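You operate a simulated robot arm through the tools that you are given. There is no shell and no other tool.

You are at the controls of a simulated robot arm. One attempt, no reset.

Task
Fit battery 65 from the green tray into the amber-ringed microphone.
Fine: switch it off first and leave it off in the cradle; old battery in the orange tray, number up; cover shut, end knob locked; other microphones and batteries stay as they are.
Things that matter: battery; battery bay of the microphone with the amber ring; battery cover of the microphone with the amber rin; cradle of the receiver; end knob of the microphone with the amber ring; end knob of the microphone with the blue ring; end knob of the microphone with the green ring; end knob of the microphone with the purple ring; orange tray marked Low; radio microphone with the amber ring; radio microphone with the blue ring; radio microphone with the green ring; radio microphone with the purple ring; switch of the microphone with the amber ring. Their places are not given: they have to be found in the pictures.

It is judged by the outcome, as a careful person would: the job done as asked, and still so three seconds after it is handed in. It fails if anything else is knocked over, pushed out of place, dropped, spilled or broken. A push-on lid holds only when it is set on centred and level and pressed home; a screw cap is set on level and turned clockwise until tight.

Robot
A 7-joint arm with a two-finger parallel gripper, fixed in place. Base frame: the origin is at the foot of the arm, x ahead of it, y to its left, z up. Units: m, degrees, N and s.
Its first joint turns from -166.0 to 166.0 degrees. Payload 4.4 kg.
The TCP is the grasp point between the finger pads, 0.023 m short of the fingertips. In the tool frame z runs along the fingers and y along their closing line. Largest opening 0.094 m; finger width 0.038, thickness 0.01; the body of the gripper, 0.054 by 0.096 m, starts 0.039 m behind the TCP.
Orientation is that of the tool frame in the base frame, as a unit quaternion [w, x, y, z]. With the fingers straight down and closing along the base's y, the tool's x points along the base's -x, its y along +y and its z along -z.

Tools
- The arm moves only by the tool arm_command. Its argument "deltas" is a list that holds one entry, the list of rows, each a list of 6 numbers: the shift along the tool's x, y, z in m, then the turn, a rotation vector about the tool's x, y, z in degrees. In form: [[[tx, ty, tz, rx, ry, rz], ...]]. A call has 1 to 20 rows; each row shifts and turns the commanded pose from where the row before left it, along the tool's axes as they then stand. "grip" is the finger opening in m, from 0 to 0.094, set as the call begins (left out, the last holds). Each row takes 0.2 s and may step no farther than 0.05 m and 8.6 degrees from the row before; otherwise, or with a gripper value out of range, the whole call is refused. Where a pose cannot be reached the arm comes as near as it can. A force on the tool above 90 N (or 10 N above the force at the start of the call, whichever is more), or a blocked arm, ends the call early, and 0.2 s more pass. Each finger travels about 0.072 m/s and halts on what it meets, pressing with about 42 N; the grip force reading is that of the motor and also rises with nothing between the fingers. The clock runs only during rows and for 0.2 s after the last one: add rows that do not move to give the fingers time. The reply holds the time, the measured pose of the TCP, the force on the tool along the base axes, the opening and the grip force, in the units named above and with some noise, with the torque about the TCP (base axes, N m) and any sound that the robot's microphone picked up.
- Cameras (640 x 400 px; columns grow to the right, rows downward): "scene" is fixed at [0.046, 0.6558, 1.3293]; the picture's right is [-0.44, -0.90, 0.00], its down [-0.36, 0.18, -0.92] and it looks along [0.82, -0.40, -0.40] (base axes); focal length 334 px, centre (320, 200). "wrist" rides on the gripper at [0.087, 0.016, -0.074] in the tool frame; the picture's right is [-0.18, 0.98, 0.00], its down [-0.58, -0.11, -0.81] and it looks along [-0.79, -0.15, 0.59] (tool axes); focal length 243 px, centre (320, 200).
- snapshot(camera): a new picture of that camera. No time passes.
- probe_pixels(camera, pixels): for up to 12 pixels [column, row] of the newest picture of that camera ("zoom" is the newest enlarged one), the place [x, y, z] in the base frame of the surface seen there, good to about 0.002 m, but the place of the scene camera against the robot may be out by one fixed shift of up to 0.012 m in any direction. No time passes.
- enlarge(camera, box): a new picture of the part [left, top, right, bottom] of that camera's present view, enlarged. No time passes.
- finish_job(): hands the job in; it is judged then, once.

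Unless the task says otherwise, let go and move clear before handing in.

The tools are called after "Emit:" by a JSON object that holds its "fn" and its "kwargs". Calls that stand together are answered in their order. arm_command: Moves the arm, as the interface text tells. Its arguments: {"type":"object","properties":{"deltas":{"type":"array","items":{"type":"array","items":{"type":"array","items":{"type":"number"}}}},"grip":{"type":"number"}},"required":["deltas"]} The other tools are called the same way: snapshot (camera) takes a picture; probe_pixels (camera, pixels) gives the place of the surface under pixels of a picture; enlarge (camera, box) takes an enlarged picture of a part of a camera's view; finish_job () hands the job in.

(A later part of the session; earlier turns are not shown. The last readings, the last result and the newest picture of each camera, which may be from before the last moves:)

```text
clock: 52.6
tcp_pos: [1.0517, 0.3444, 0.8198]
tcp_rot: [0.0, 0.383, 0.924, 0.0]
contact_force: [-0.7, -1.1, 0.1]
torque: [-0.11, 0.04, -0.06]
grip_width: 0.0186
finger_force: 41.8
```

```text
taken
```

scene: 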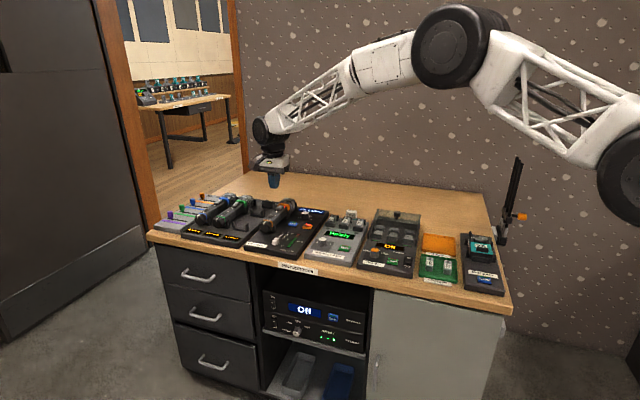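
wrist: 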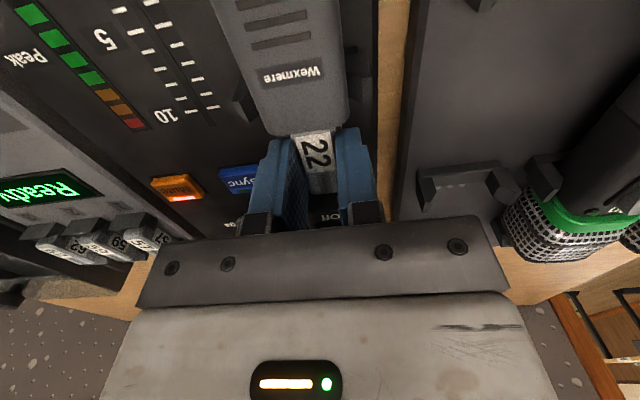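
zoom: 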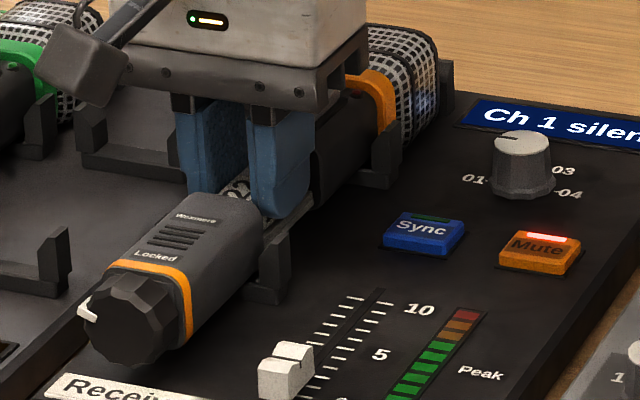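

The battery is gripped at 18.6 mm. Lifting slowly while watching the force.

Emit:
{"fn": "arm_command", "kwargs": {"deltas": [[[0, 0, -0.001, 0, 0, 0], [0, 0, -0.001, 0, 0, 0], [0, 0, -0.001, 0, 0, 0], [0, 0, -0.001, 0, 0, 0], [0, 0, 0, 0, 0, 0]]]}}

Emit:
{"fn": "snapshot", "kwargs": {"camera": "wrist"}}

Emit:
{"fn": "enlarge", "kwargs": {"camera": "scene", "box": [250, 195, 310, 245]}}

```text
clock: 53.8
tcp_pos: [1.0513, 0.3448, 0.8243]
tcp_rot: [0.0, 0.383, 0.924, 0.0]
contact_force: [0.4, 0.0, -0.1]
torque: [0.01, 0.01, -0.01]
grip_width: 0.019
finger_force: 42.2
```

```text
taken
```

wrist: 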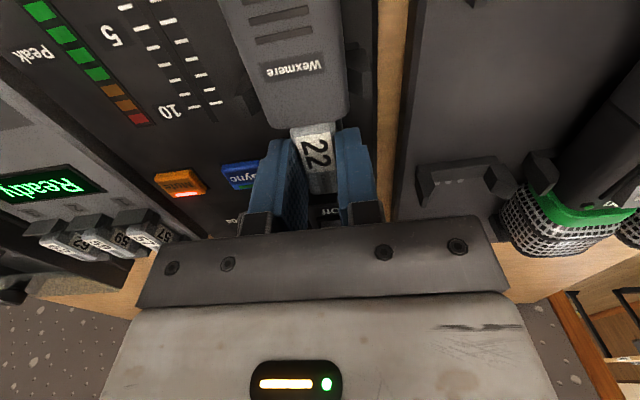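

```text
8.00 times, centred on (280, 220) of scene
```

zoom: 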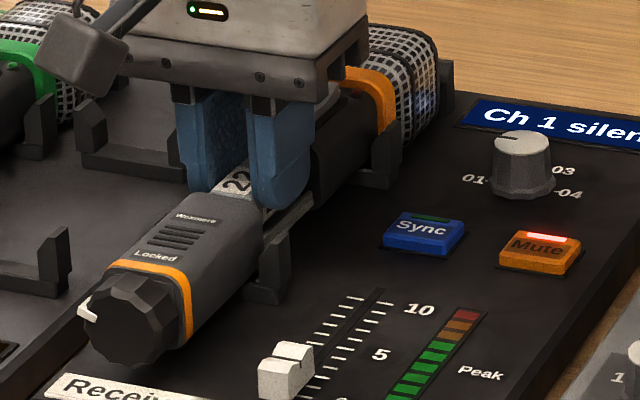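

It comes up freely. I'll lift fully and then inspect the empty bay.

Emit:
{"fn": "arm_command", "kwargs": {"deltas": [[[0, 0, -0.003, 0, 0, 0], [0, 0, -0.006, 0, 0, 0], [0, 0, -0.01, 0, 0, 0], [0, 0, -0.03, 0, 0, 0], [0, 0, -0.04, 0, 0, 0], [0, 0, -0.02, 0, 0, 0], [0, 0, 0, 0, 0, 0]]]}}

Emit:
{"fn": "snapshot", "kwargs": {"camera": "wrist"}}

Emit:
{"fn": "enlarge", "kwargs": {"camera": "scene", "box": [250, 195, 310, 245]}}

Emit:
{"fn": "enlarge", "kwargs": {"camera": "scene", "box": [270, 208, 295, 230]}}

Emit:
{"fn": "enlarge", "kwargs": {"camera": "scene", "box": [405, 225, 475, 290]}}

```text
clock: 55.4
tcp_pos: [1.0506, 0.3456, 0.9345]
tcp_rot: [0.0, 0.383, 0.924, 0.0]
contact_force: [-0.2, -1.1, 0.2]
torque: [0.0, 0.02, -0.01]
grip_width: 0.0102
finger_force: 0.1
```

```text
taken
```

wrist: 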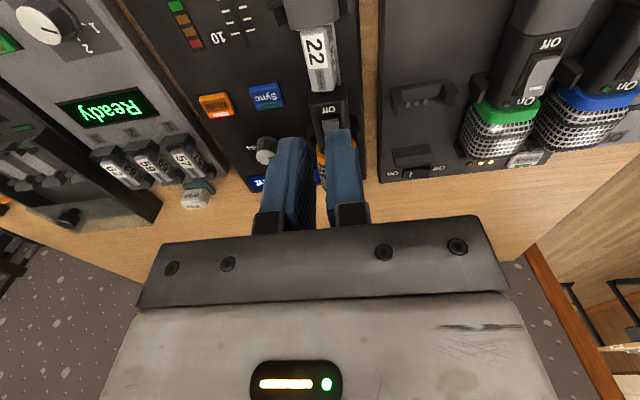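

```text
8.00 times, centred on (280, 220) of scene
```

zoom: 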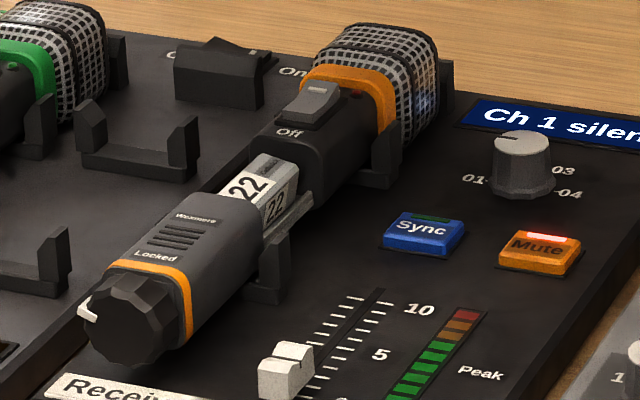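

```text
16.00 times, centred on (282, 219) of scene
```

zoom: 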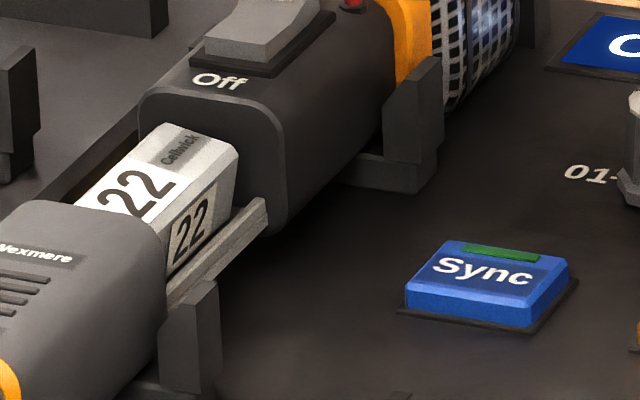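

```text
6.15 times, centred on (440, 258) of scene
```

zoom: 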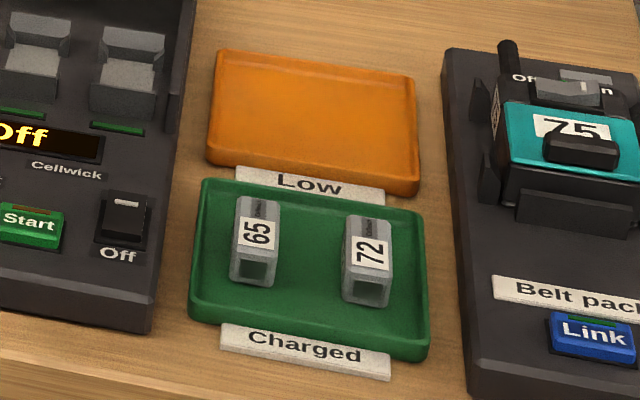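

The battery slipped out of the fingers and sits slightly tilted in the bay; its front end is probably still under the sleeve edge. I'll measure battery 65's length in the tray to know.

Emit:
{"fn": "probe_pixels", "kwargs": {"camera": "zoom", "pixels": [[258, 199], [262, 210], [255, 235], [250, 258], [250, 263], [238, 240], [278, 240], [250, 282], [310, 230], [235, 270], [300, 110], [315, 160]]}}

Emit:
{"fn": "enlarge", "kwargs": {"camera": "wrist", "box": [275, 0, 365, 130]}}

Emit:
{"fn": "probe_pixels", "kwargs": {"camera": "zoom", "pixels": [[275, 75], [285, 85], [290, 100], [300, 150], [310, 200], [320, 250], [325, 275], [270, 200], [340, 160], [350, 230], [330, 320], [240, 150]]}}

```text
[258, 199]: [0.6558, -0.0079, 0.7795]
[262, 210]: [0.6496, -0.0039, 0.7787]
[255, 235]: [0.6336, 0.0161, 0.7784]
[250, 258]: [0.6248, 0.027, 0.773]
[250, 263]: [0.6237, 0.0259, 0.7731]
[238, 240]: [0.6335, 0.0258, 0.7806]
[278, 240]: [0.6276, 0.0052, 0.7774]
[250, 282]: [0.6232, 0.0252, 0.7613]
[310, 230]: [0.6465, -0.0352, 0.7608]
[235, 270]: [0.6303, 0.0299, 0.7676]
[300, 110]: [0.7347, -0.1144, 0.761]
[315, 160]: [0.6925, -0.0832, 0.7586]
```

```text
3.08 times, centred on (320, 65) of wrist
```

zoom: 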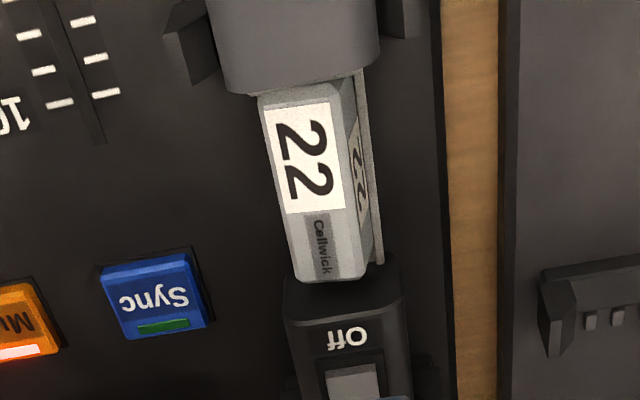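

```text
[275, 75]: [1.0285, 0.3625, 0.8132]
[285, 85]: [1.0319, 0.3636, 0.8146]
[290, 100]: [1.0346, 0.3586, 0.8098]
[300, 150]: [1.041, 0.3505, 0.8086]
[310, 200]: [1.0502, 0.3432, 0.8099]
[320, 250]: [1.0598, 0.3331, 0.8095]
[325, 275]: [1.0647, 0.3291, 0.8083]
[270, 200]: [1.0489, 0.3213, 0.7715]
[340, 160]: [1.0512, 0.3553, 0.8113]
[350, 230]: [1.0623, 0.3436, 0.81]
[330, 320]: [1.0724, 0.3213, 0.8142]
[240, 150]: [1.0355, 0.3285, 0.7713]
```

Battery length is ~47 mm against a ~46 mm opening, so its front end likely catches under the sleeve lip. I'll regrip it a little deeper and further toward the head, nudge it ~3 mm headward, then lift slowly.

Emit:
{"fn": "arm_command", "kwargs": {"deltas": [[[-0.0028, 0.0013, 0.04, 0, 0, 0], [0, 0, 0.04, 0, 0, 0], [0, 0, 0.02, 0, 0, 0], [0, 0, 0.01, 0, 0, 0], [0, 0, 0.0065, 0, 0, 0], [0, 0, 0, 0, 0, 0]]], "grip": 0.044}}

Emit:
{"fn": "arm_command", "kwargs": {"deltas": [[[0, 0, 0, 0, 0, 0], [0, 0, 0, 0, 0, 0], [0, 0, 0, 0, 0, 0]]], "grip": 0.01}}

Emit:
{"fn": "snapshot", "kwargs": {"camera": "wrist"}}

Emit:
{"fn": "enlarge", "kwargs": {"camera": "wrist", "box": [260, 100, 390, 230]}}

Emit:
{"fn": "enlarge", "kwargs": {"camera": "scene", "box": [250, 195, 310, 245]}}

```text
clock: 56.8
tcp_pos: [1.0548, 0.3438, 0.8175]
tcp_rot: [0.0, 0.383, 0.924, 0.001]
contact_force: [-0.6, 0.4, -0.4]
torque: [0.01, 0.01, -0.01]
grip_width: 0.0442
finger_force: 0.1
```

```text
clock: 57.6
tcp_pos: [1.0552, 0.3439, 0.8171]
tcp_rot: [0.0, 0.382, 0.924, 0.0]
contact_force: [0.6, 1.4, 0.0]
torque: [0.03, 0.02, -0.01]
grip_width: 0.0189
finger_force: 42.3
```

```text
taken
```

wrist: 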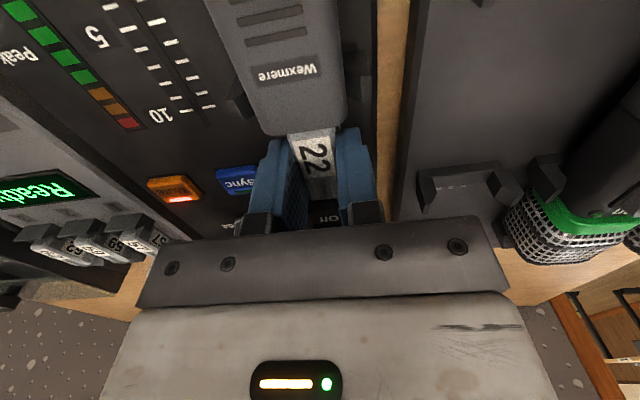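

```text
3.08 times, centred on (325, 165) of wrist
```

zoom: 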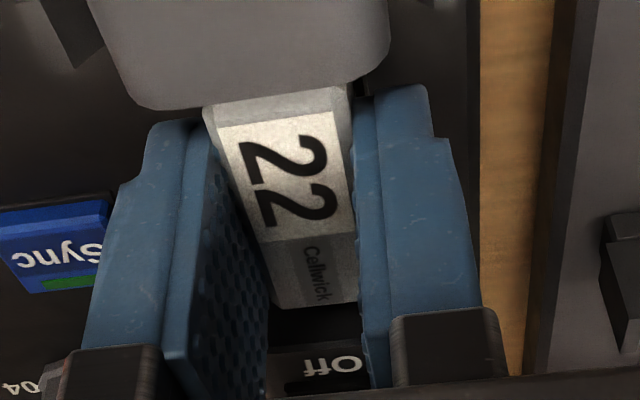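

```text
8.00 times, centred on (280, 220) of scene
```

zoom: 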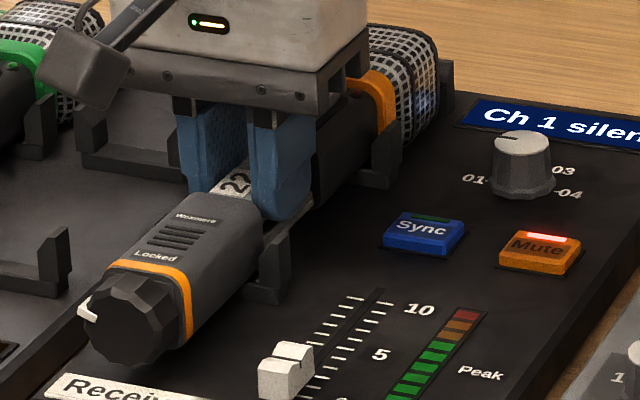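

The battery is gripped again (18.9 mm), its front chamfer visible right at the sleeve edge. I'll nudge 1.5 mm headward and lift slowly.

Emit:
{"fn": "arm_command", "kwargs": {"deltas": [[[-0.0015, 0, 0, 0, 0, 0], [0, 0, -0.001, 0, 0, 0], [0, 0, -0.002, 0, 0, 0], [0, 0, -0.002, 0, 0, 0], [0, 0, -0.002, 0, 0, 0], [0, 0, -0.002, 0, 0, 0], [0, 0, 0, 0, 0, 0]]]}}

Emit:
{"fn": "snapshot", "kwargs": {"camera": "wrist"}}

Emit:
{"fn": "enlarge", "kwargs": {"camera": "wrist", "box": [260, 100, 390, 230]}}

Emit:
{"fn": "enlarge", "kwargs": {"camera": "scene", "box": [250, 195, 310, 245]}}

```text
clock: 59.2
tcp_pos: [1.0544, 0.3428, 0.8271]
tcp_rot: [0.0, 0.383, 0.924, 0.001]
contact_force: [-1.1, 0.7, -0.7]
torque: [-0.01, 0.0, 0.0]
grip_width: 0.019
finger_force: 42.0
```

```text
taken
```

wrist: 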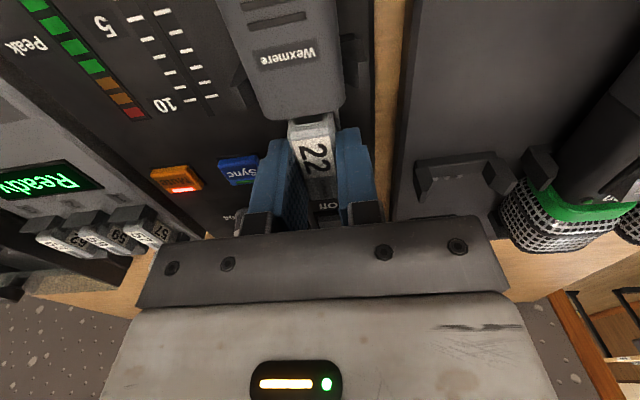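

```text
3.08 times, centred on (325, 165) of wrist
```

zoom: 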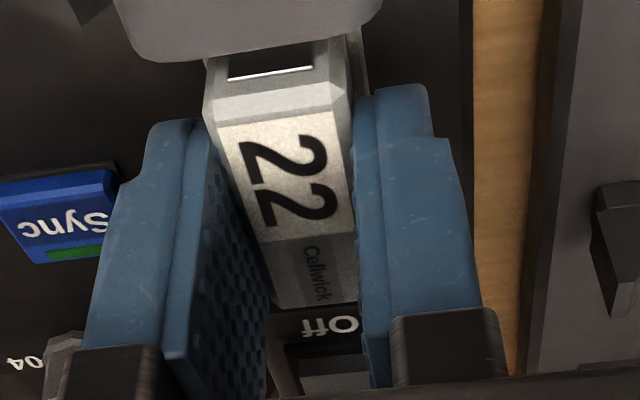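

```text
8.00 times, centred on (280, 220) of scene
```

zoom: 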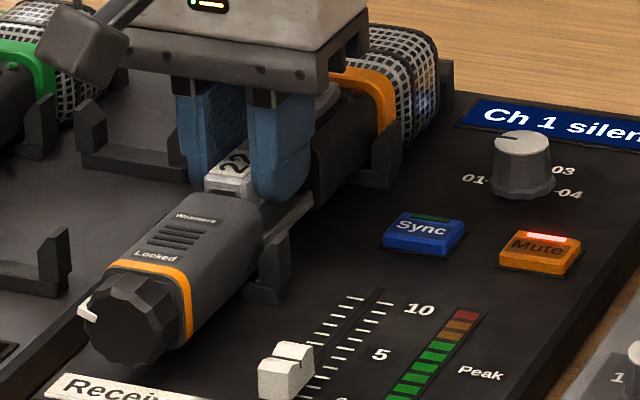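

The battery's front end (with contact plate) has risen above the sleeve edge, so it is clear. Continuing up slowly.

Emit:
{"fn": "arm_command", "kwargs": {"deltas": [[[0, 0, -0.003, 0, 0, 0], [0, 0, -0.003, 0, 0, 0], [0, 0, -0.003, 0, 0, 0], [0, 0, -0.003, 0, 0, 0], [0, 0, -0.004, 0, 0, 0], [0, 0, -0.005, 0, 0, 0], [0, 0, -0.006, 0, 0, 0], [0, 0, -0.007, 0, 0, 0], [0, 0, 0, 0, 0, 0]]]}}

Emit:
{"fn": "snapshot", "kwargs": {"camera": "wrist"}}

Emit:
{"fn": "enlarge", "kwargs": {"camera": "scene", "box": [250, 195, 310, 245]}}

```text
clock: 61.2
tcp_pos: [1.0553, 0.343, 0.8617]
tcp_rot: [0.0, 0.383, 0.924, 0.0]
contact_force: [0.1, -0.1, 0.5]
torque: [0.0, 0.01, 0.0]
grip_width: 0.0189
finger_force: 42.3
```

```text
taken
```

wrist: 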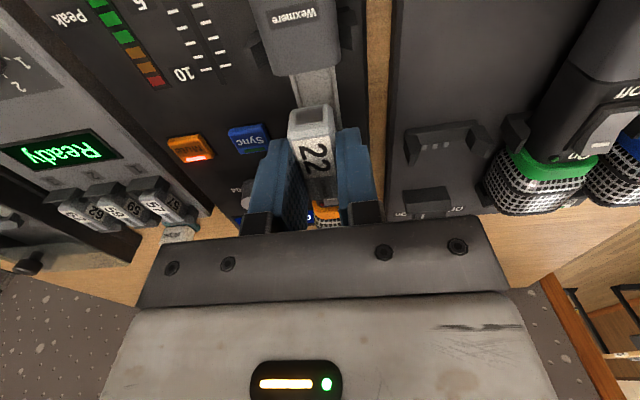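

```text
8.00 times, centred on (280, 220) of scene
```

zoom: 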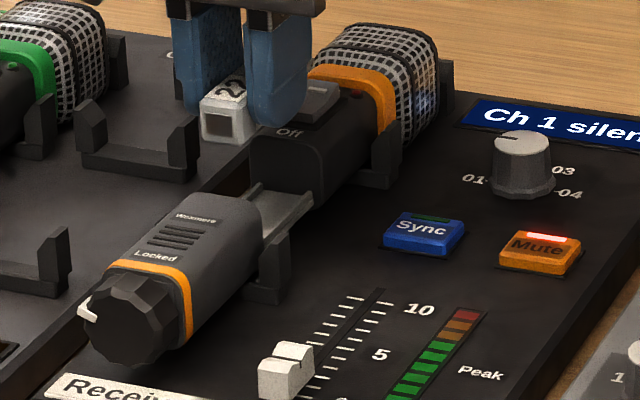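

Battery is fully out and held. I'll look at the empty bay, then raise gently.

Emit:
{"fn": "enlarge", "kwargs": {"camera": "scene", "box": [268, 205, 298, 232]}}

Emit:
{"fn": "arm_command", "kwargs": {"deltas": [[[0, 0, -0.01, 0, 0, 0], [0, 0, -0.015, 0, 0, 0], [0, 0, -0.02, 0, 0, 0], [0, 0, -0.02, 0, 0, 0], [0, 0, -0.01, 0, 0, 0], [0, 0, 0, 0, 0, 0]]]}}

Emit:
{"fn": "snapshot", "kwargs": {"camera": "wrist"}}

Emit:
{"fn": "enlarge", "kwargs": {"camera": "wrist", "box": [270, 0, 380, 220]}}

```text
14.81 times, centred on (283, 218) of scene
```

zoom: 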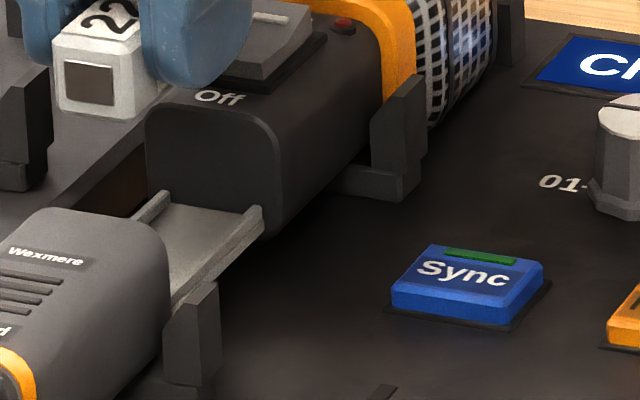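

```text
clock: 62.6
tcp_pos: [1.0557, 0.344, 0.9364]
tcp_rot: [0.0, 0.383, 0.924, 0.0]
contact_force: [-0.6, -0.7, -0.4]
torque: [-0.02, -0.01, 0.01]
grip_width: 0.0186
finger_force: 41.8
```

```text
taken
```

wrist: 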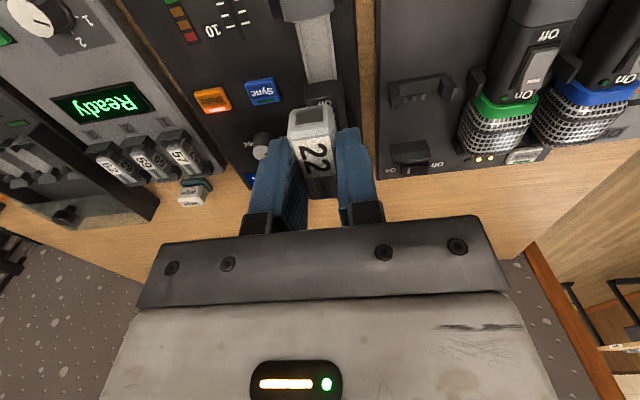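

```text
1.82 times, centred on (325, 110) of wrist
```

zoom: 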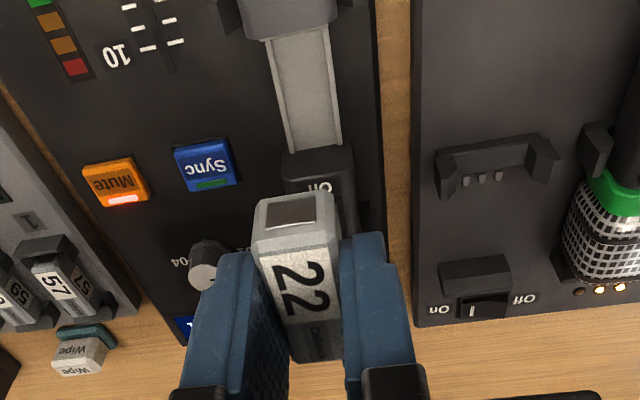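

The empty bay is a grey trough with low side rails at zoom (308,90). Measuring it now.

Emit:
{"fn": "probe_pixels", "kwargs": {"camera": "zoom", "pixels": [[300, 45], [303, 60], [308, 90], [312, 120], [314, 138], [275, 60], [330, 60], [283, 100], [338, 100], [320, 155], [290, 15]]}}

Emit:
{"fn": "enlarge", "kwargs": {"camera": "wrist", "box": [285, 0, 355, 70]}}

Emit:
{"fn": "probe_pixels", "kwargs": {"camera": "zoom", "pixels": [[300, 130], [310, 200], [320, 260], [328, 305], [250, 200], [238, 200], [370, 200], [380, 200], [335, 330], [260, 290], [390, 290]]}}

```text
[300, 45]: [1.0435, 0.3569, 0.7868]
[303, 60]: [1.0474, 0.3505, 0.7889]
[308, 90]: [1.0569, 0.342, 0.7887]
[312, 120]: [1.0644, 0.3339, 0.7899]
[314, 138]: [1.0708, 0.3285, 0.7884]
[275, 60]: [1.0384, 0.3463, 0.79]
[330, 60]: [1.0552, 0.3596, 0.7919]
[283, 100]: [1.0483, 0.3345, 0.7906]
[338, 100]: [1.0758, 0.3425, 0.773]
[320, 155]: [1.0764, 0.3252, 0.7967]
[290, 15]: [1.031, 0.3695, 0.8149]
```

```text
5.71 times, centred on (320, 35) of wrist
```

zoom: 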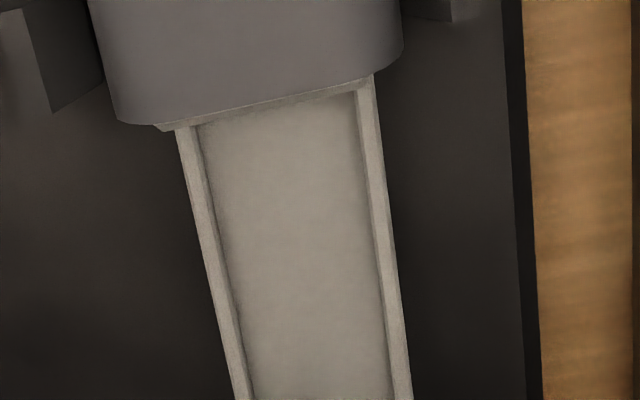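

```text
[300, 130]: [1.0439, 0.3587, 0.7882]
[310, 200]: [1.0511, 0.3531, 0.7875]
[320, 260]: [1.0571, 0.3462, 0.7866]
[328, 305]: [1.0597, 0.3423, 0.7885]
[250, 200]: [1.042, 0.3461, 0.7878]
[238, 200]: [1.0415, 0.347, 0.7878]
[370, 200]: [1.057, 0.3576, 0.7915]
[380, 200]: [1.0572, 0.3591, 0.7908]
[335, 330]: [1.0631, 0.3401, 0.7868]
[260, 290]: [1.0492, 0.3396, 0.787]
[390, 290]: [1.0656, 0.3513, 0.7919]
```

Bay floor is z≈0.788, centred on x+y≈1.399. Now I'll carry battery 22 high over to above the orange tray.

Emit:
{"fn": "arm_command", "kwargs": {"deltas": [[[0, 0, -0.03, 0, 0, 0], [0, 0, -0.04, 0, 0, 0], [-0.004, -0.02, 0, 0, 0, 0], [-0.0075, -0.0415, 0, 0, 0, 0], [-0.0075, -0.0415, 0, 0, 0, 0], [-0.0075, -0.0415, 0, 0, 0, 0], [-0.0075, -0.0415, 0, 0, 0, 0], [-0.0075, -0.0415, 0, 0, 0, 0], [-0.0075, -0.0415, 0, 0, 0, 0], [-0.0075, -0.0415, 0, 0, 0, 0], [-0.0075, -0.0415, 0, 0, 0, 0], [-0.0075, -0.0415, 0, 0, 0, 0], [-0.0075, -0.0415, 0, 0, 0, 0], [-0.0075, -0.0415, 0, 0, 0, 0], [-0.0075, -0.0415, 0, 0, 0, 0], [-0.005, -0.03, 0, 0, 0, 0], [0, -0.01, 0, 0, 0, 0], [0, 0, 0, 0, 0, 0]]]}}

Emit:
{"fn": "snapshot", "kwargs": {"camera": "wrist"}}

Emit:
{"fn": "snapshot", "kwargs": {"camera": "scene"}}

```text
clock: 66.4
tcp_pos: [0.73, -0.1198, 1.0044]
tcp_rot: [0.0, 0.382, 0.924, 0.001]
contact_force: [0.1, 0.6, 1.1]
torque: [-0.01, -0.01, -0.03]
grip_width: 0.0187
finger_force: 42.0
```

```text
taken
```

wrist: 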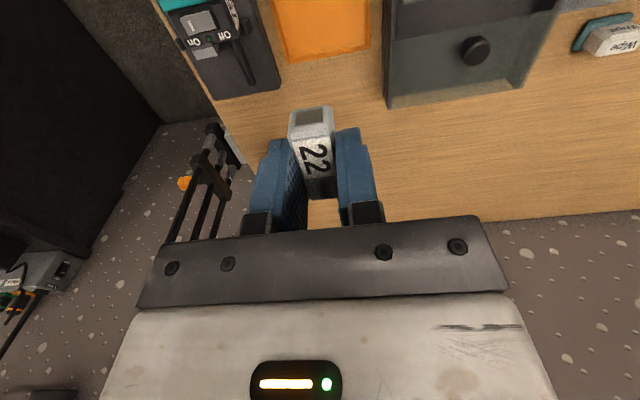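

```text
taken
```

scene: 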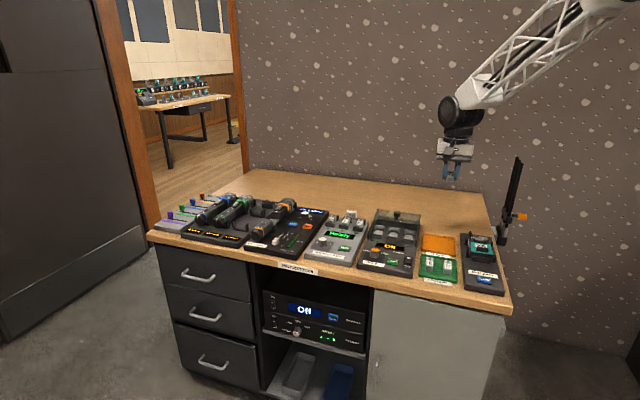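

The orange tray's far part shows at wrist (320,25). I'll probe it to place its centre.

Emit:
{"fn": "probe_pixels", "kwargs": {"camera": "wrist", "pixels": [[320, 20], [285, 55], [365, 48], [280, 20], [368, 10], [320, 52], [325, 58], [478, 50], [460, 100], [330, 5]]}}

Emit:
{"fn": "enlarge", "kwargs": {"camera": "scene", "box": [405, 225, 475, 290]}}

Emit:
{"fn": "probe_pixels", "kwargs": {"camera": "zoom", "pixels": [[220, 52], [412, 77], [416, 185], [212, 158], [315, 118], [315, 145], [315, 85], [260, 110], [370, 125]]}}

```text
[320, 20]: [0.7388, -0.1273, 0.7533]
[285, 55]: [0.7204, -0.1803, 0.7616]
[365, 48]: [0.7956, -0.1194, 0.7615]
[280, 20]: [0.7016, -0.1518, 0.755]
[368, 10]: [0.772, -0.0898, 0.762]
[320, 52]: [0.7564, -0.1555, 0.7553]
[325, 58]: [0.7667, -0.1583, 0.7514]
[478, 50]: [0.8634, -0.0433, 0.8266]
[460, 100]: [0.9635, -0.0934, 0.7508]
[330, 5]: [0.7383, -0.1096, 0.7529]
```

```text
6.15 times, centred on (440, 258) of scene
```

zoom: 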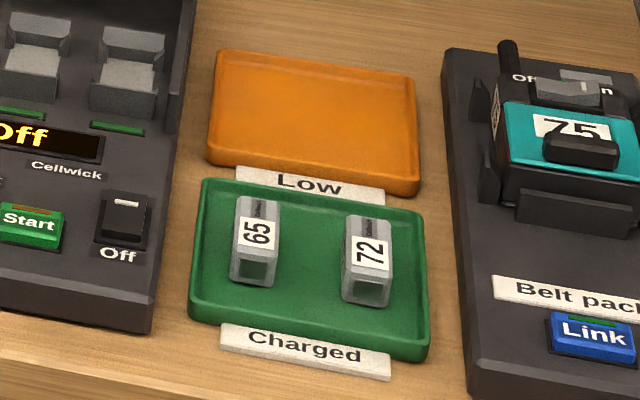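

```text
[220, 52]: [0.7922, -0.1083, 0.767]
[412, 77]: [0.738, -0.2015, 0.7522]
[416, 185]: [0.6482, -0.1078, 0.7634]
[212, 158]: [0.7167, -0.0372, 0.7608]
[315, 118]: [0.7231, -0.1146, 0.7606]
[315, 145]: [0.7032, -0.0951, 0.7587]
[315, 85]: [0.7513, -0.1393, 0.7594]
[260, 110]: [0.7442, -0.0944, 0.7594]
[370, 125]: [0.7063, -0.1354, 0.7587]
```

The tray floor is at z≈0.7545 and its centre about (0.729,−0.113). Lowering the battery there, stopping just above first.

Emit:
{"fn": "arm_command", "kwargs": {"deltas": [[[0.0003, 0.002, 0.02, 0, 0, 0], [0.0003, 0.002, 0.04, 0, 0, 0], [0, 0, 0.04, 0, 0, 0], [0, 0, 0.04, 0, 0, 0], [0, 0, 0.04, 0, 0, 0], [0, 0, 0.02, 0, 0, 0], [0, 0, 0.01, 0, 0, 0], [0, 0, 0.004, 0, 0, 0], [0, 0, 0, 0, 0, 0]]]}}

Emit:
{"fn": "snapshot", "kwargs": {"camera": "wrist"}}

Emit:
{"fn": "enlarge", "kwargs": {"camera": "scene", "box": [405, 225, 475, 290]}}

```text
clock: 68.4
tcp_pos: [0.733, -0.1179, 0.7912]
tcp_rot: [0.0, 0.383, 0.924, 0.0]
contact_force: [0.1, 0.2, -0.5]
torque: [-0.02, 0.01, -0.01]
grip_width: 0.0187
finger_force: 42.4
```

```text
taken
```

wrist: 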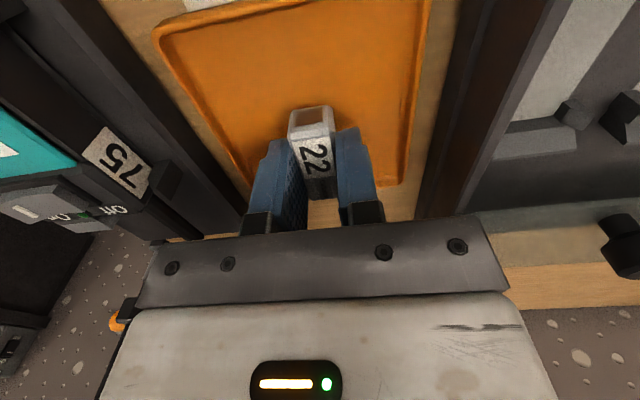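

```text
6.15 times, centred on (440, 258) of scene
```

zoom: 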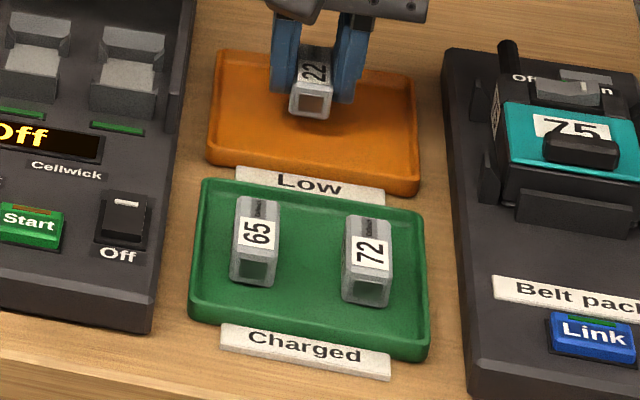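

The battery hangs a little toward the tray's far side; I'll shift 15 mm toward the front and lower until it touches.

Emit:
{"fn": "arm_command", "kwargs": {"deltas": [[[0.015, 0, 0, 0, 0, 0], [0, 0, 0.002, 0, 0, 0], [0, 0, 0.002, 0, 0, 0], [0, 0, 0.001, 0, 0, 0], [0, 0, 0.001, 0, 0, 0], [0, 0, 0, 0, 0, 0]]]}}

Emit:
{"fn": "enlarge", "kwargs": {"camera": "scene", "box": [405, 225, 475, 290]}}

```text
clock: 69.8
tcp_pos: [0.7228, -0.107, 0.7854]
tcp_rot: [0.0, 0.382, 0.924, 0.0]
contact_force: [0.0, 1.6, -0.1]
torque: [0.01, 0.05, 0.0]
grip_width: 0.0191
finger_force: 42.1
```

```text
6.15 times, centred on (440, 258) of scene
```

zoom: 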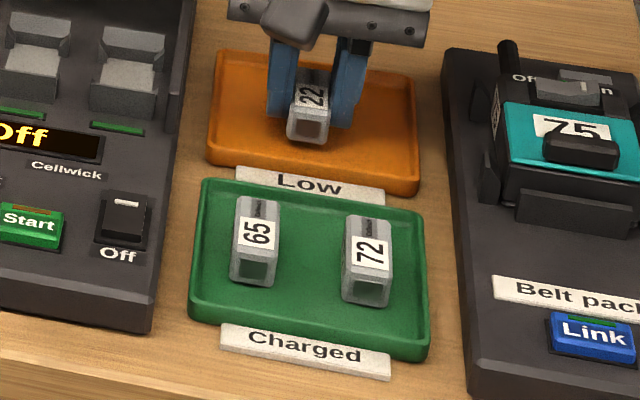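

No contact force yet at TCP z=0.7854; I'll lower a little further until I feel the tray.

Emit:
{"fn": "arm_command", "kwargs": {"deltas": [[[0, 0, 0.001, 0, 0, 0], [0, 0, 0.001, 0, 0, 0], [0, 0, 0, 0, 0, 0]]]}}

Emit:
{"fn": "enlarge", "kwargs": {"camera": "scene", "box": [425, 232, 455, 255]}}

```text
clock: 70.6
tcp_pos: [0.7231, -0.1077, 0.7834]
tcp_rot: [0.001, 0.383, 0.924, 0.0]
contact_force: [-0.6, 1.1, -1.4]
torque: [-0.01, -0.01, -0.01]
grip_width: 0.0188
finger_force: 41.5
```

```text
16.00 times, centred on (440, 244) of scene
```

zoom: 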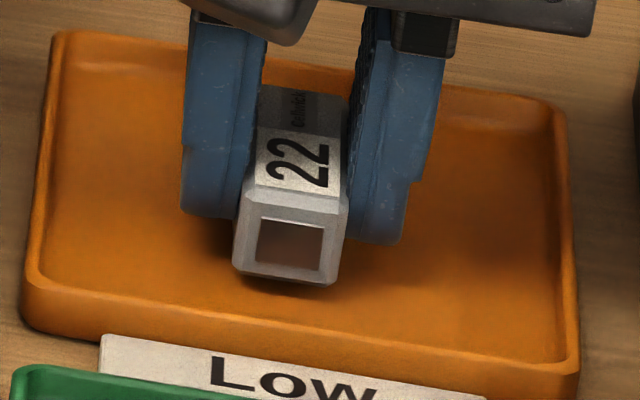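

A shadow gap is still visible below the battery; lowering further in 1 mm steps.

Emit:
{"fn": "arm_command", "kwargs": {"deltas": [[[0, 0, 0.001, 0, 0, 0], [0, 0, 0.001, 0, 0, 0], [0, 0, 0, 0, 0, 0]]]}}

Emit:
{"fn": "arm_command", "kwargs": {"deltas": [[[0, 0, 0.001, 0, 0, 0], [0, 0, 0.001, 0, 0, 0], [0, 0, 0, 0, 0, 0]]]}}

Emit:
{"fn": "enlarge", "kwargs": {"camera": "scene", "box": [425, 232, 455, 255]}}

```text
clock: 71.4
tcp_pos: [0.723, -0.1078, 0.7813]
tcp_rot: [0.0, 0.382, 0.924, 0.0]
contact_force: [-0.5, 0.1, -0.1]
torque: [-0.01, -0.01, 0.0]
grip_width: 0.019
finger_force: 42.0
```

```text
clock: 72.2
tcp_pos: [0.7233, -0.1072, 0.78]
tcp_rot: [0.001, 0.382, 0.924, -0.001]
contact_force: [-2.2, -1.6, 9.8]
torque: [-0.02, 0.11, -0.04]
grip_width: 0.0188
finger_force: 41.8
```

```text
16.00 times, centred on (440, 244) of scene
```

zoom: 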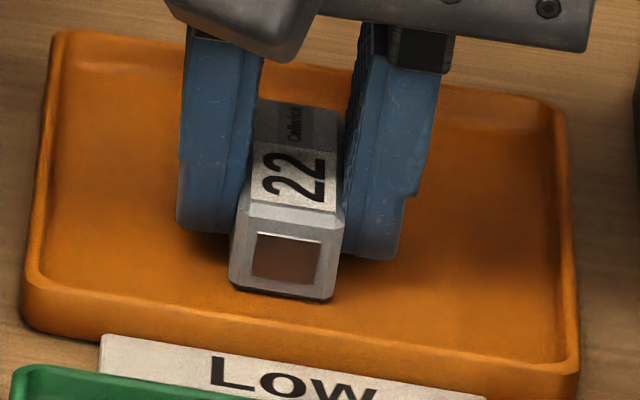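

Contact is made (≈10 N). I'll ease up half a millimetre and open the fingers, then rise.

Emit:
{"fn": "arm_command", "kwargs": {"deltas": [[[0, 0, -0.0007, 0, 0, 0]]]}}

Emit:
{"fn": "arm_command", "kwargs": {"deltas": [[[0, 0, 0, 0, 0, 0], [0, 0, 0, 0, 0, 0], [0, 0, -0.01, 0, 0, 0], [0, 0, -0.03, 0, 0, 0], [0, 0, -0.04, 0, 0, 0], [0, 0, -0.04, 0, 0, 0], [0, 0, 0, 0, 0, 0]]], "grip": 0.045}}

Emit:
{"fn": "enlarge", "kwargs": {"camera": "scene", "box": [405, 225, 475, 290]}}

Emit:
{"fn": "snapshot", "kwargs": {"camera": "wrist"}}

```text
clock: 72.6
tcp_pos: [0.7228, -0.107, 0.7789]
tcp_rot: [-0.001, 0.384, 0.924, 0.0]
contact_force: [0.7, 0.0, 2.7]
torque: [-0.06, -0.04, 0.0]
grip_width: 0.0186
finger_force: 42.3
```

```text
clock: 74.2
tcp_pos: [0.7228, -0.1061, 0.9009]
tcp_rot: [0.0, 0.383, 0.924, 0.0]
contact_force: [-0.1, 0.3, -0.2]
torque: [0.02, 0.01, 0.0]
grip_width: 0.0452
finger_force: 0.1
```

```text
6.15 times, centred on (440, 258) of scene
```

zoom: 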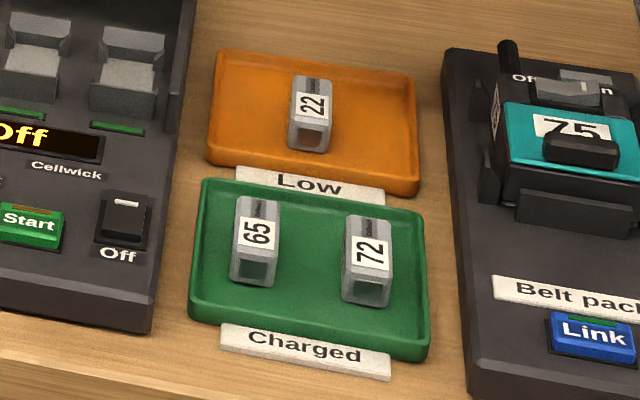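

```text
taken
```

wrist: 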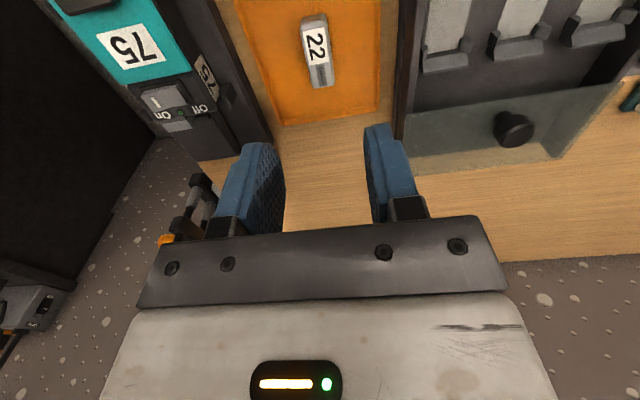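

Battery 22 lies number up in the orange tray. Now over to battery 65 in the green tray for a close look.

Emit:
{"fn": "arm_command", "kwargs": {"deltas": [[[0.042, 0.0052, 0, 0, 0, 0], [0.042, 0.0052, 0, 0, 0, 0], [0.042, 0.0052, 0, 0, 0, 0], [0.042, 0.0052, 0, 0, 0, 0], [0.042, 0.0052, 0, 0, 0, 0], [0, 0, 0, 0, 0, 0]]]}}

Emit:
{"fn": "snapshot", "kwargs": {"camera": "wrist"}}

Emit:
{"fn": "enlarge", "kwargs": {"camera": "wrist", "box": [260, 60, 420, 220]}}

```text
clock: 75.6
tcp_pos: [0.5911, 0.0614, 0.9003]
tcp_rot: [0.001, 0.382, 0.924, 0.001]
contact_force: [0.3, -0.2, -0.3]
torque: [-0.01, -0.01, 0.0]
grip_width: 0.0449
finger_force: 0.0
```

```text
taken
```

wrist: 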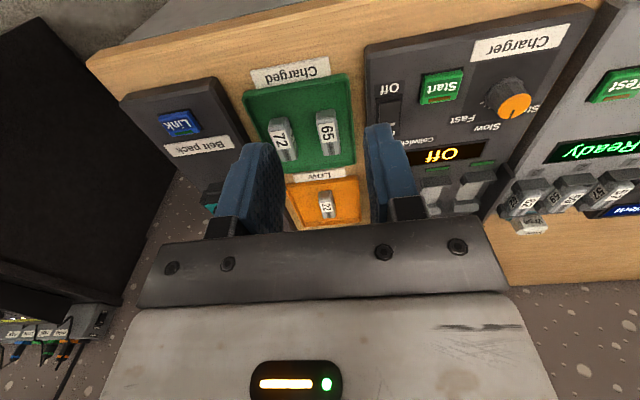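

```text
2.50 times, centred on (340, 140) of wrist
```

zoom: 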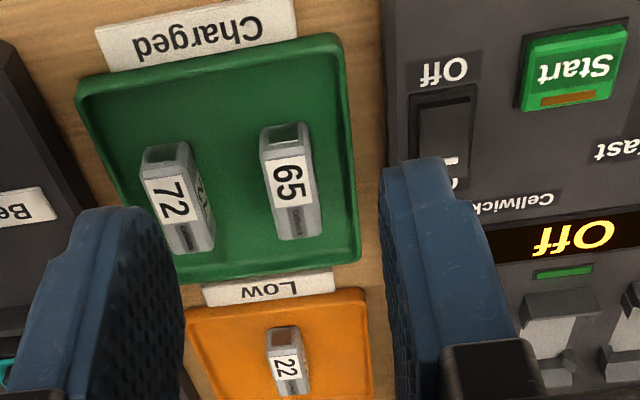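

Battery 65 (zoom (293,180)) has the same orientation as 22 had in the mic (recess toward the front, "Cellwick" headward). Probing its exact place.

Emit:
{"fn": "enlarge", "kwargs": {"camera": "wrist", "box": [290, 95, 360, 165]}}

Emit:
{"fn": "probe_pixels", "kwargs": {"camera": "zoom", "pixels": [[303, 200], [308, 240], [315, 290], [320, 330], [285, 240], [335, 240], [293, 180], [250, 300], [400, 250], [307, 155], [300, 320], [348, 320]]}}

```text
5.71 times, centred on (325, 130) of wrist
```

zoom: 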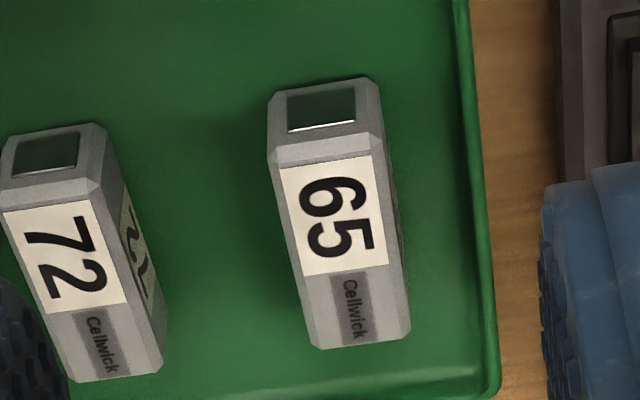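

```text
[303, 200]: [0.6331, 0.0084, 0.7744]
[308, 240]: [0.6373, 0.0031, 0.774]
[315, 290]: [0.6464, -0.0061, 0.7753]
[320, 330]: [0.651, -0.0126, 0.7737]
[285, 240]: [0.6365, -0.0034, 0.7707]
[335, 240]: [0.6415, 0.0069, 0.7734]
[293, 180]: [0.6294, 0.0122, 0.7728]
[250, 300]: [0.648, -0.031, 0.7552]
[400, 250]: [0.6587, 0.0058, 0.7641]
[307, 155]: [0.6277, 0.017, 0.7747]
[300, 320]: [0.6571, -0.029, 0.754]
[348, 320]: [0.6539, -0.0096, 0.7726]
```

I'll probe along the centre line of the top face for the yaw.

Emit:
{"fn": "probe_pixels", "kwargs": {"camera": "zoom", "pixels": [[325, 160], [330, 180], [335, 210], [345, 250], [352, 290], [358, 320], [362, 338], [287, 200], [380, 200], [312, 310], [402, 300]]}}

```text
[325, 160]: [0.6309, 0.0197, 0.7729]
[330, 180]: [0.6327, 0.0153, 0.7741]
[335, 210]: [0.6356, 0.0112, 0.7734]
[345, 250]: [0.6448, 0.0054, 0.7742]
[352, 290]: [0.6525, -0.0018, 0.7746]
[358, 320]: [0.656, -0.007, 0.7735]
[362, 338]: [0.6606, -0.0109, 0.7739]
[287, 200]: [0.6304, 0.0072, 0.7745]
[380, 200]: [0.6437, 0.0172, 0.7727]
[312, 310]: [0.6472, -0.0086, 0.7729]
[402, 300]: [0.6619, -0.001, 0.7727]
```

Battery 65's axis matches the tool yaw (≈45.9°); its centre is (0.645,0.005), top z 0.774. Moving over and descending to grip it.

Emit:
{"fn": "arm_command", "kwargs": {"deltas": [[[-0.04, -0.0009, 0, 0, 0, 0], [-0.0401, -0.0009, 0, 0, 0, 0], [0, 0, 0.04, 0, 0, 0], [0, 0, 0.035, 0, 0, 0], [0, 0, 0, 0, 0, 0]]], "grip": 0.04}}

Emit:
{"fn": "snapshot", "kwargs": {"camera": "wrist"}}

Emit:
{"fn": "enlarge", "kwargs": {"camera": "scene", "box": [405, 225, 475, 290]}}

```text
clock: 76.8
tcp_pos: [0.6475, 0.0011, 0.8272]
tcp_rot: [0.001, 0.383, 0.924, 0.0]
contact_force: [0.1, -0.3, -0.6]
torque: [0.01, 0.02, 0.03]
grip_width: 0.0401
finger_force: 0.1
```

```text
taken
```

wrist: 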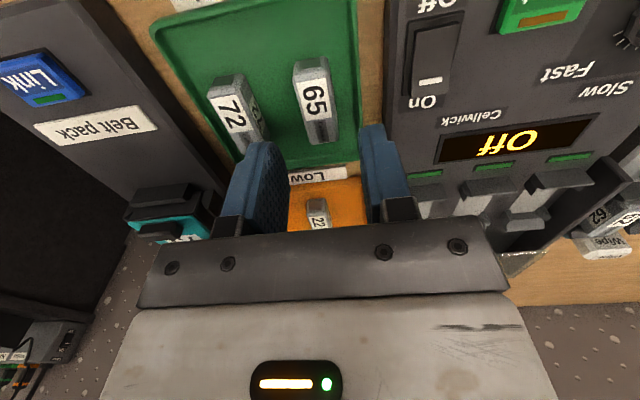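

```text
6.15 times, centred on (440, 258) of scene
```

zoom: 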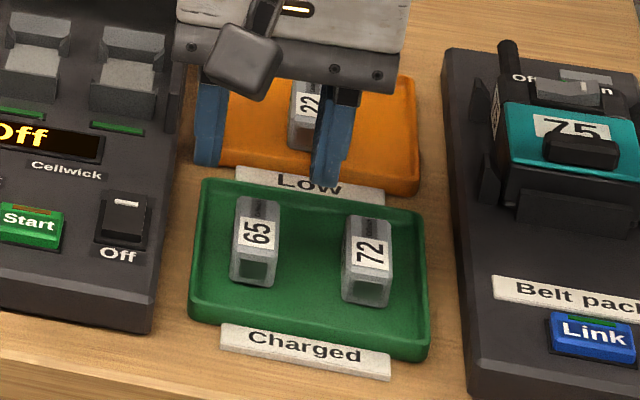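

Checking alignment: battery 65 appears at wrist (317,100). I'll probe its top again from here.

Emit:
{"fn": "enlarge", "kwargs": {"camera": "wrist", "box": [270, 40, 360, 160]}}

Emit:
{"fn": "probe_pixels", "kwargs": {"camera": "wrist", "pixels": [[311, 85], [313, 95], [317, 110], [321, 125], [323, 138], [305, 100], [323, 100], [312, 125], [330, 125]]}}

```text
3.33 times, centred on (315, 100) of wrist
```

zoom: 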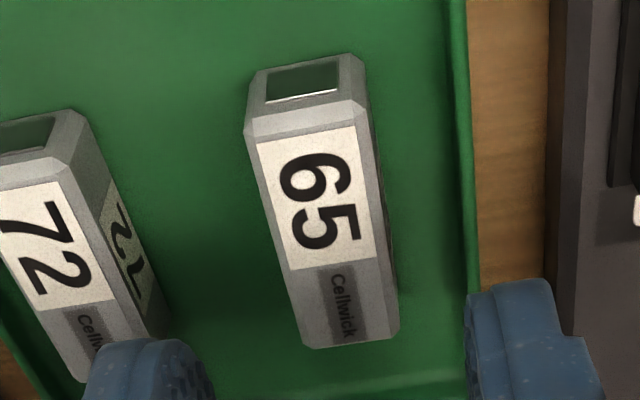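

```text
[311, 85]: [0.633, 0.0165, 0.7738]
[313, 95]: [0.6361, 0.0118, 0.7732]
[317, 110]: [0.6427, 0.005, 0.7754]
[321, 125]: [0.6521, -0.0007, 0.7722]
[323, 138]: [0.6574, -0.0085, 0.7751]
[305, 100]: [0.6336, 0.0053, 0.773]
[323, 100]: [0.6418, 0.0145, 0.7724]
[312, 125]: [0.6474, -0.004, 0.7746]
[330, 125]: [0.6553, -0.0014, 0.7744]
```

Alignment is good (x+y≈0.649 for both). Descending to z=0.785 and gripping.

Emit:
{"fn": "arm_command", "kwargs": {"deltas": [[[0.002, 0.0003, 0.02, 0, 0, 0], [0, 0, 0.015, 0, 0, 0], [0, 0, 0.0072, 0, 0, 0], [0, 0, 0, 0, 0, 0]]]}}

Emit:
{"fn": "arm_command", "kwargs": {"deltas": [[[0, 0, 0, 0, 0, 0], [0, 0, 0, 0, 0, 0], [0, 0, 0, 0, 0, 0]]], "grip": 0.01}}

Emit:
{"fn": "enlarge", "kwargs": {"camera": "scene", "box": [405, 225, 475, 290]}}

Emit:
{"fn": "snapshot", "kwargs": {"camera": "wrist"}}

```text
clock: 77.8
tcp_pos: [0.6479, 0.0031, 0.7858]
tcp_rot: [0.002, 0.383, 0.924, 0.001]
contact_force: [-16.2, 12.6, 37.6]
torque: [1.15, 0.12, 0.35]
grip_width: 0.0391
finger_force: 0.1
```

```text
clock: 78.6
tcp_pos: [0.6473, 0.0033, 0.7844]
tcp_rot: [0.002, 0.383, 0.924, -0.001]
contact_force: [8.1, -2.5, 31.3]
torque: [-0.1, -0.24, 0.02]
grip_width: 0.0187
finger_force: 41.9
```

```text
6.15 times, centred on (440, 258) of scene
```

zoom: 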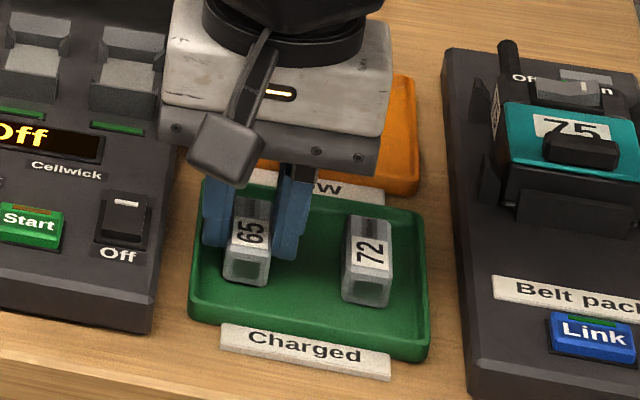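

```text
taken
```

wrist: 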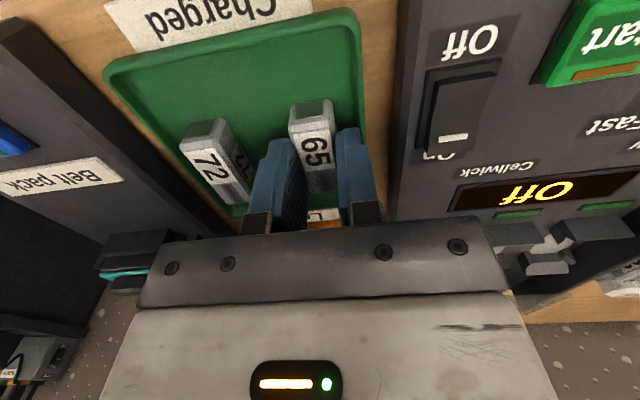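

Battery 65 is gripped, though the fingertips press the tray's rim (31 N up). I'll ease up gently.

Emit:
{"fn": "arm_command", "kwargs": {"deltas": [[[0, 0, -0.001, 0, 0, 0], [0, 0, -0.001, 0, 0, 0], [0, 0, -0.001, 0, 0, 0], [0, 0, 0, 0, 0, 0]]]}}

Emit:
{"fn": "enlarge", "kwargs": {"camera": "scene", "box": [405, 225, 475, 290]}}

Emit:
{"fn": "snapshot", "kwargs": {"camera": "wrist"}}

```text
clock: 79.6
tcp_pos: [0.6475, 0.0032, 0.786]
tcp_rot: [0.0, 0.382, 0.924, 0.0]
contact_force: [0.9, -0.4, 0.6]
torque: [0.0, -0.02, 0.03]
grip_width: 0.0188
finger_force: 42.2
```

```text
6.15 times, centred on (440, 258) of scene
```

zoom: 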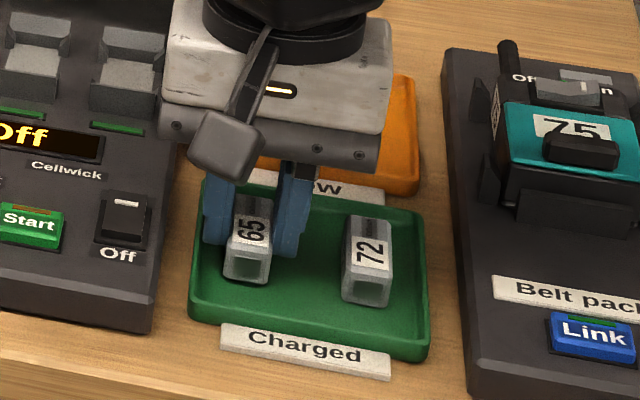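

```text
taken
```

wrist: 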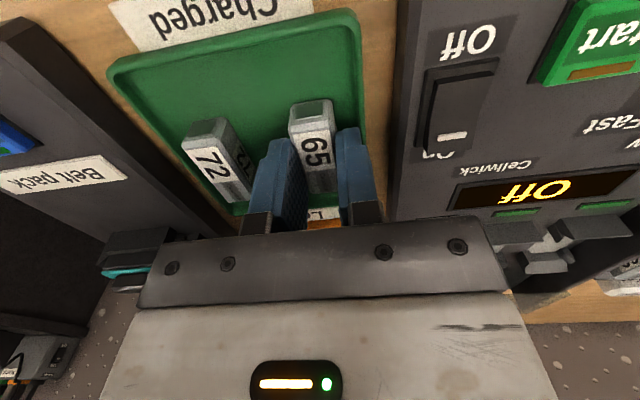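

The load is gone and the tray did not move. Lifting battery 65 slowly, then raising.

Emit:
{"fn": "arm_command", "kwargs": {"deltas": [[[0, 0, -0.002, 0, 0, 0], [0, 0, -0.003, 0, 0, 0], [0, 0, -0.005, 0, 0, 0], [0, 0, -0.008, 0, 0, 0], [0, 0, -0.012, 0, 0, 0], [0, 0, -0.015, 0, 0, 0], [0, 0, -0.02, 0, 0, 0], [0, 0, -0.025, 0, 0, 0], [0, 0, -0.025, 0, 0, 0], [0, 0, -0.025, 0, 0, 0], [0, 0, -0.025, 0, 0, 0], [0, 0, -0.025, 0, 0, 0], [0, 0, -0.01, 0, 0, 0], [0, 0, 0, 0, 0, 0]]]}}

Emit:
{"fn": "snapshot", "kwargs": {"camera": "wrist"}}

Emit:
{"fn": "enlarge", "kwargs": {"camera": "wrist", "box": [260, 90, 390, 220]}}

Emit:
{"fn": "enlarge", "kwargs": {"camera": "scene", "box": [405, 225, 475, 290]}}

```text
clock: 82.6
tcp_pos: [0.6468, 0.0005, 0.9863]
tcp_rot: [0.0, 0.384, 0.923, 0.0]
contact_force: [0.4, 0.5, -0.5]
torque: [0.0, 0.0, -0.01]
grip_width: 0.0188
finger_force: 41.4
```

```text
taken
```

wrist: 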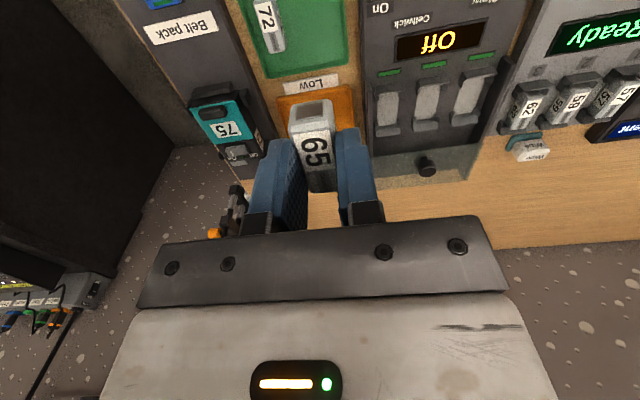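

```text
3.08 times, centred on (325, 155) of wrist
```

zoom: 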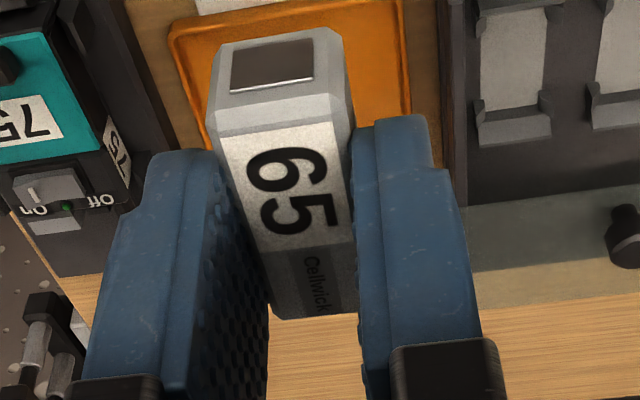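

```text
6.15 times, centred on (440, 258) of scene
```

zoom: 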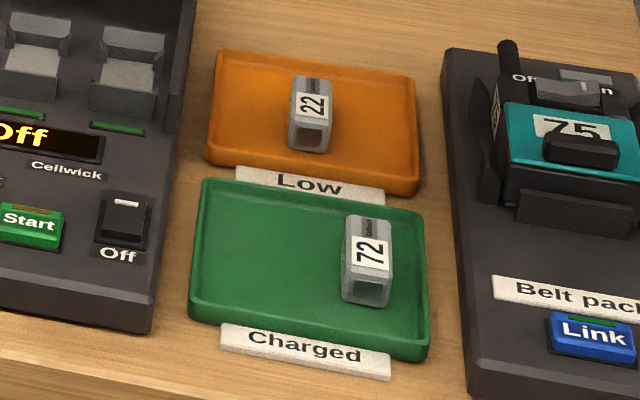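

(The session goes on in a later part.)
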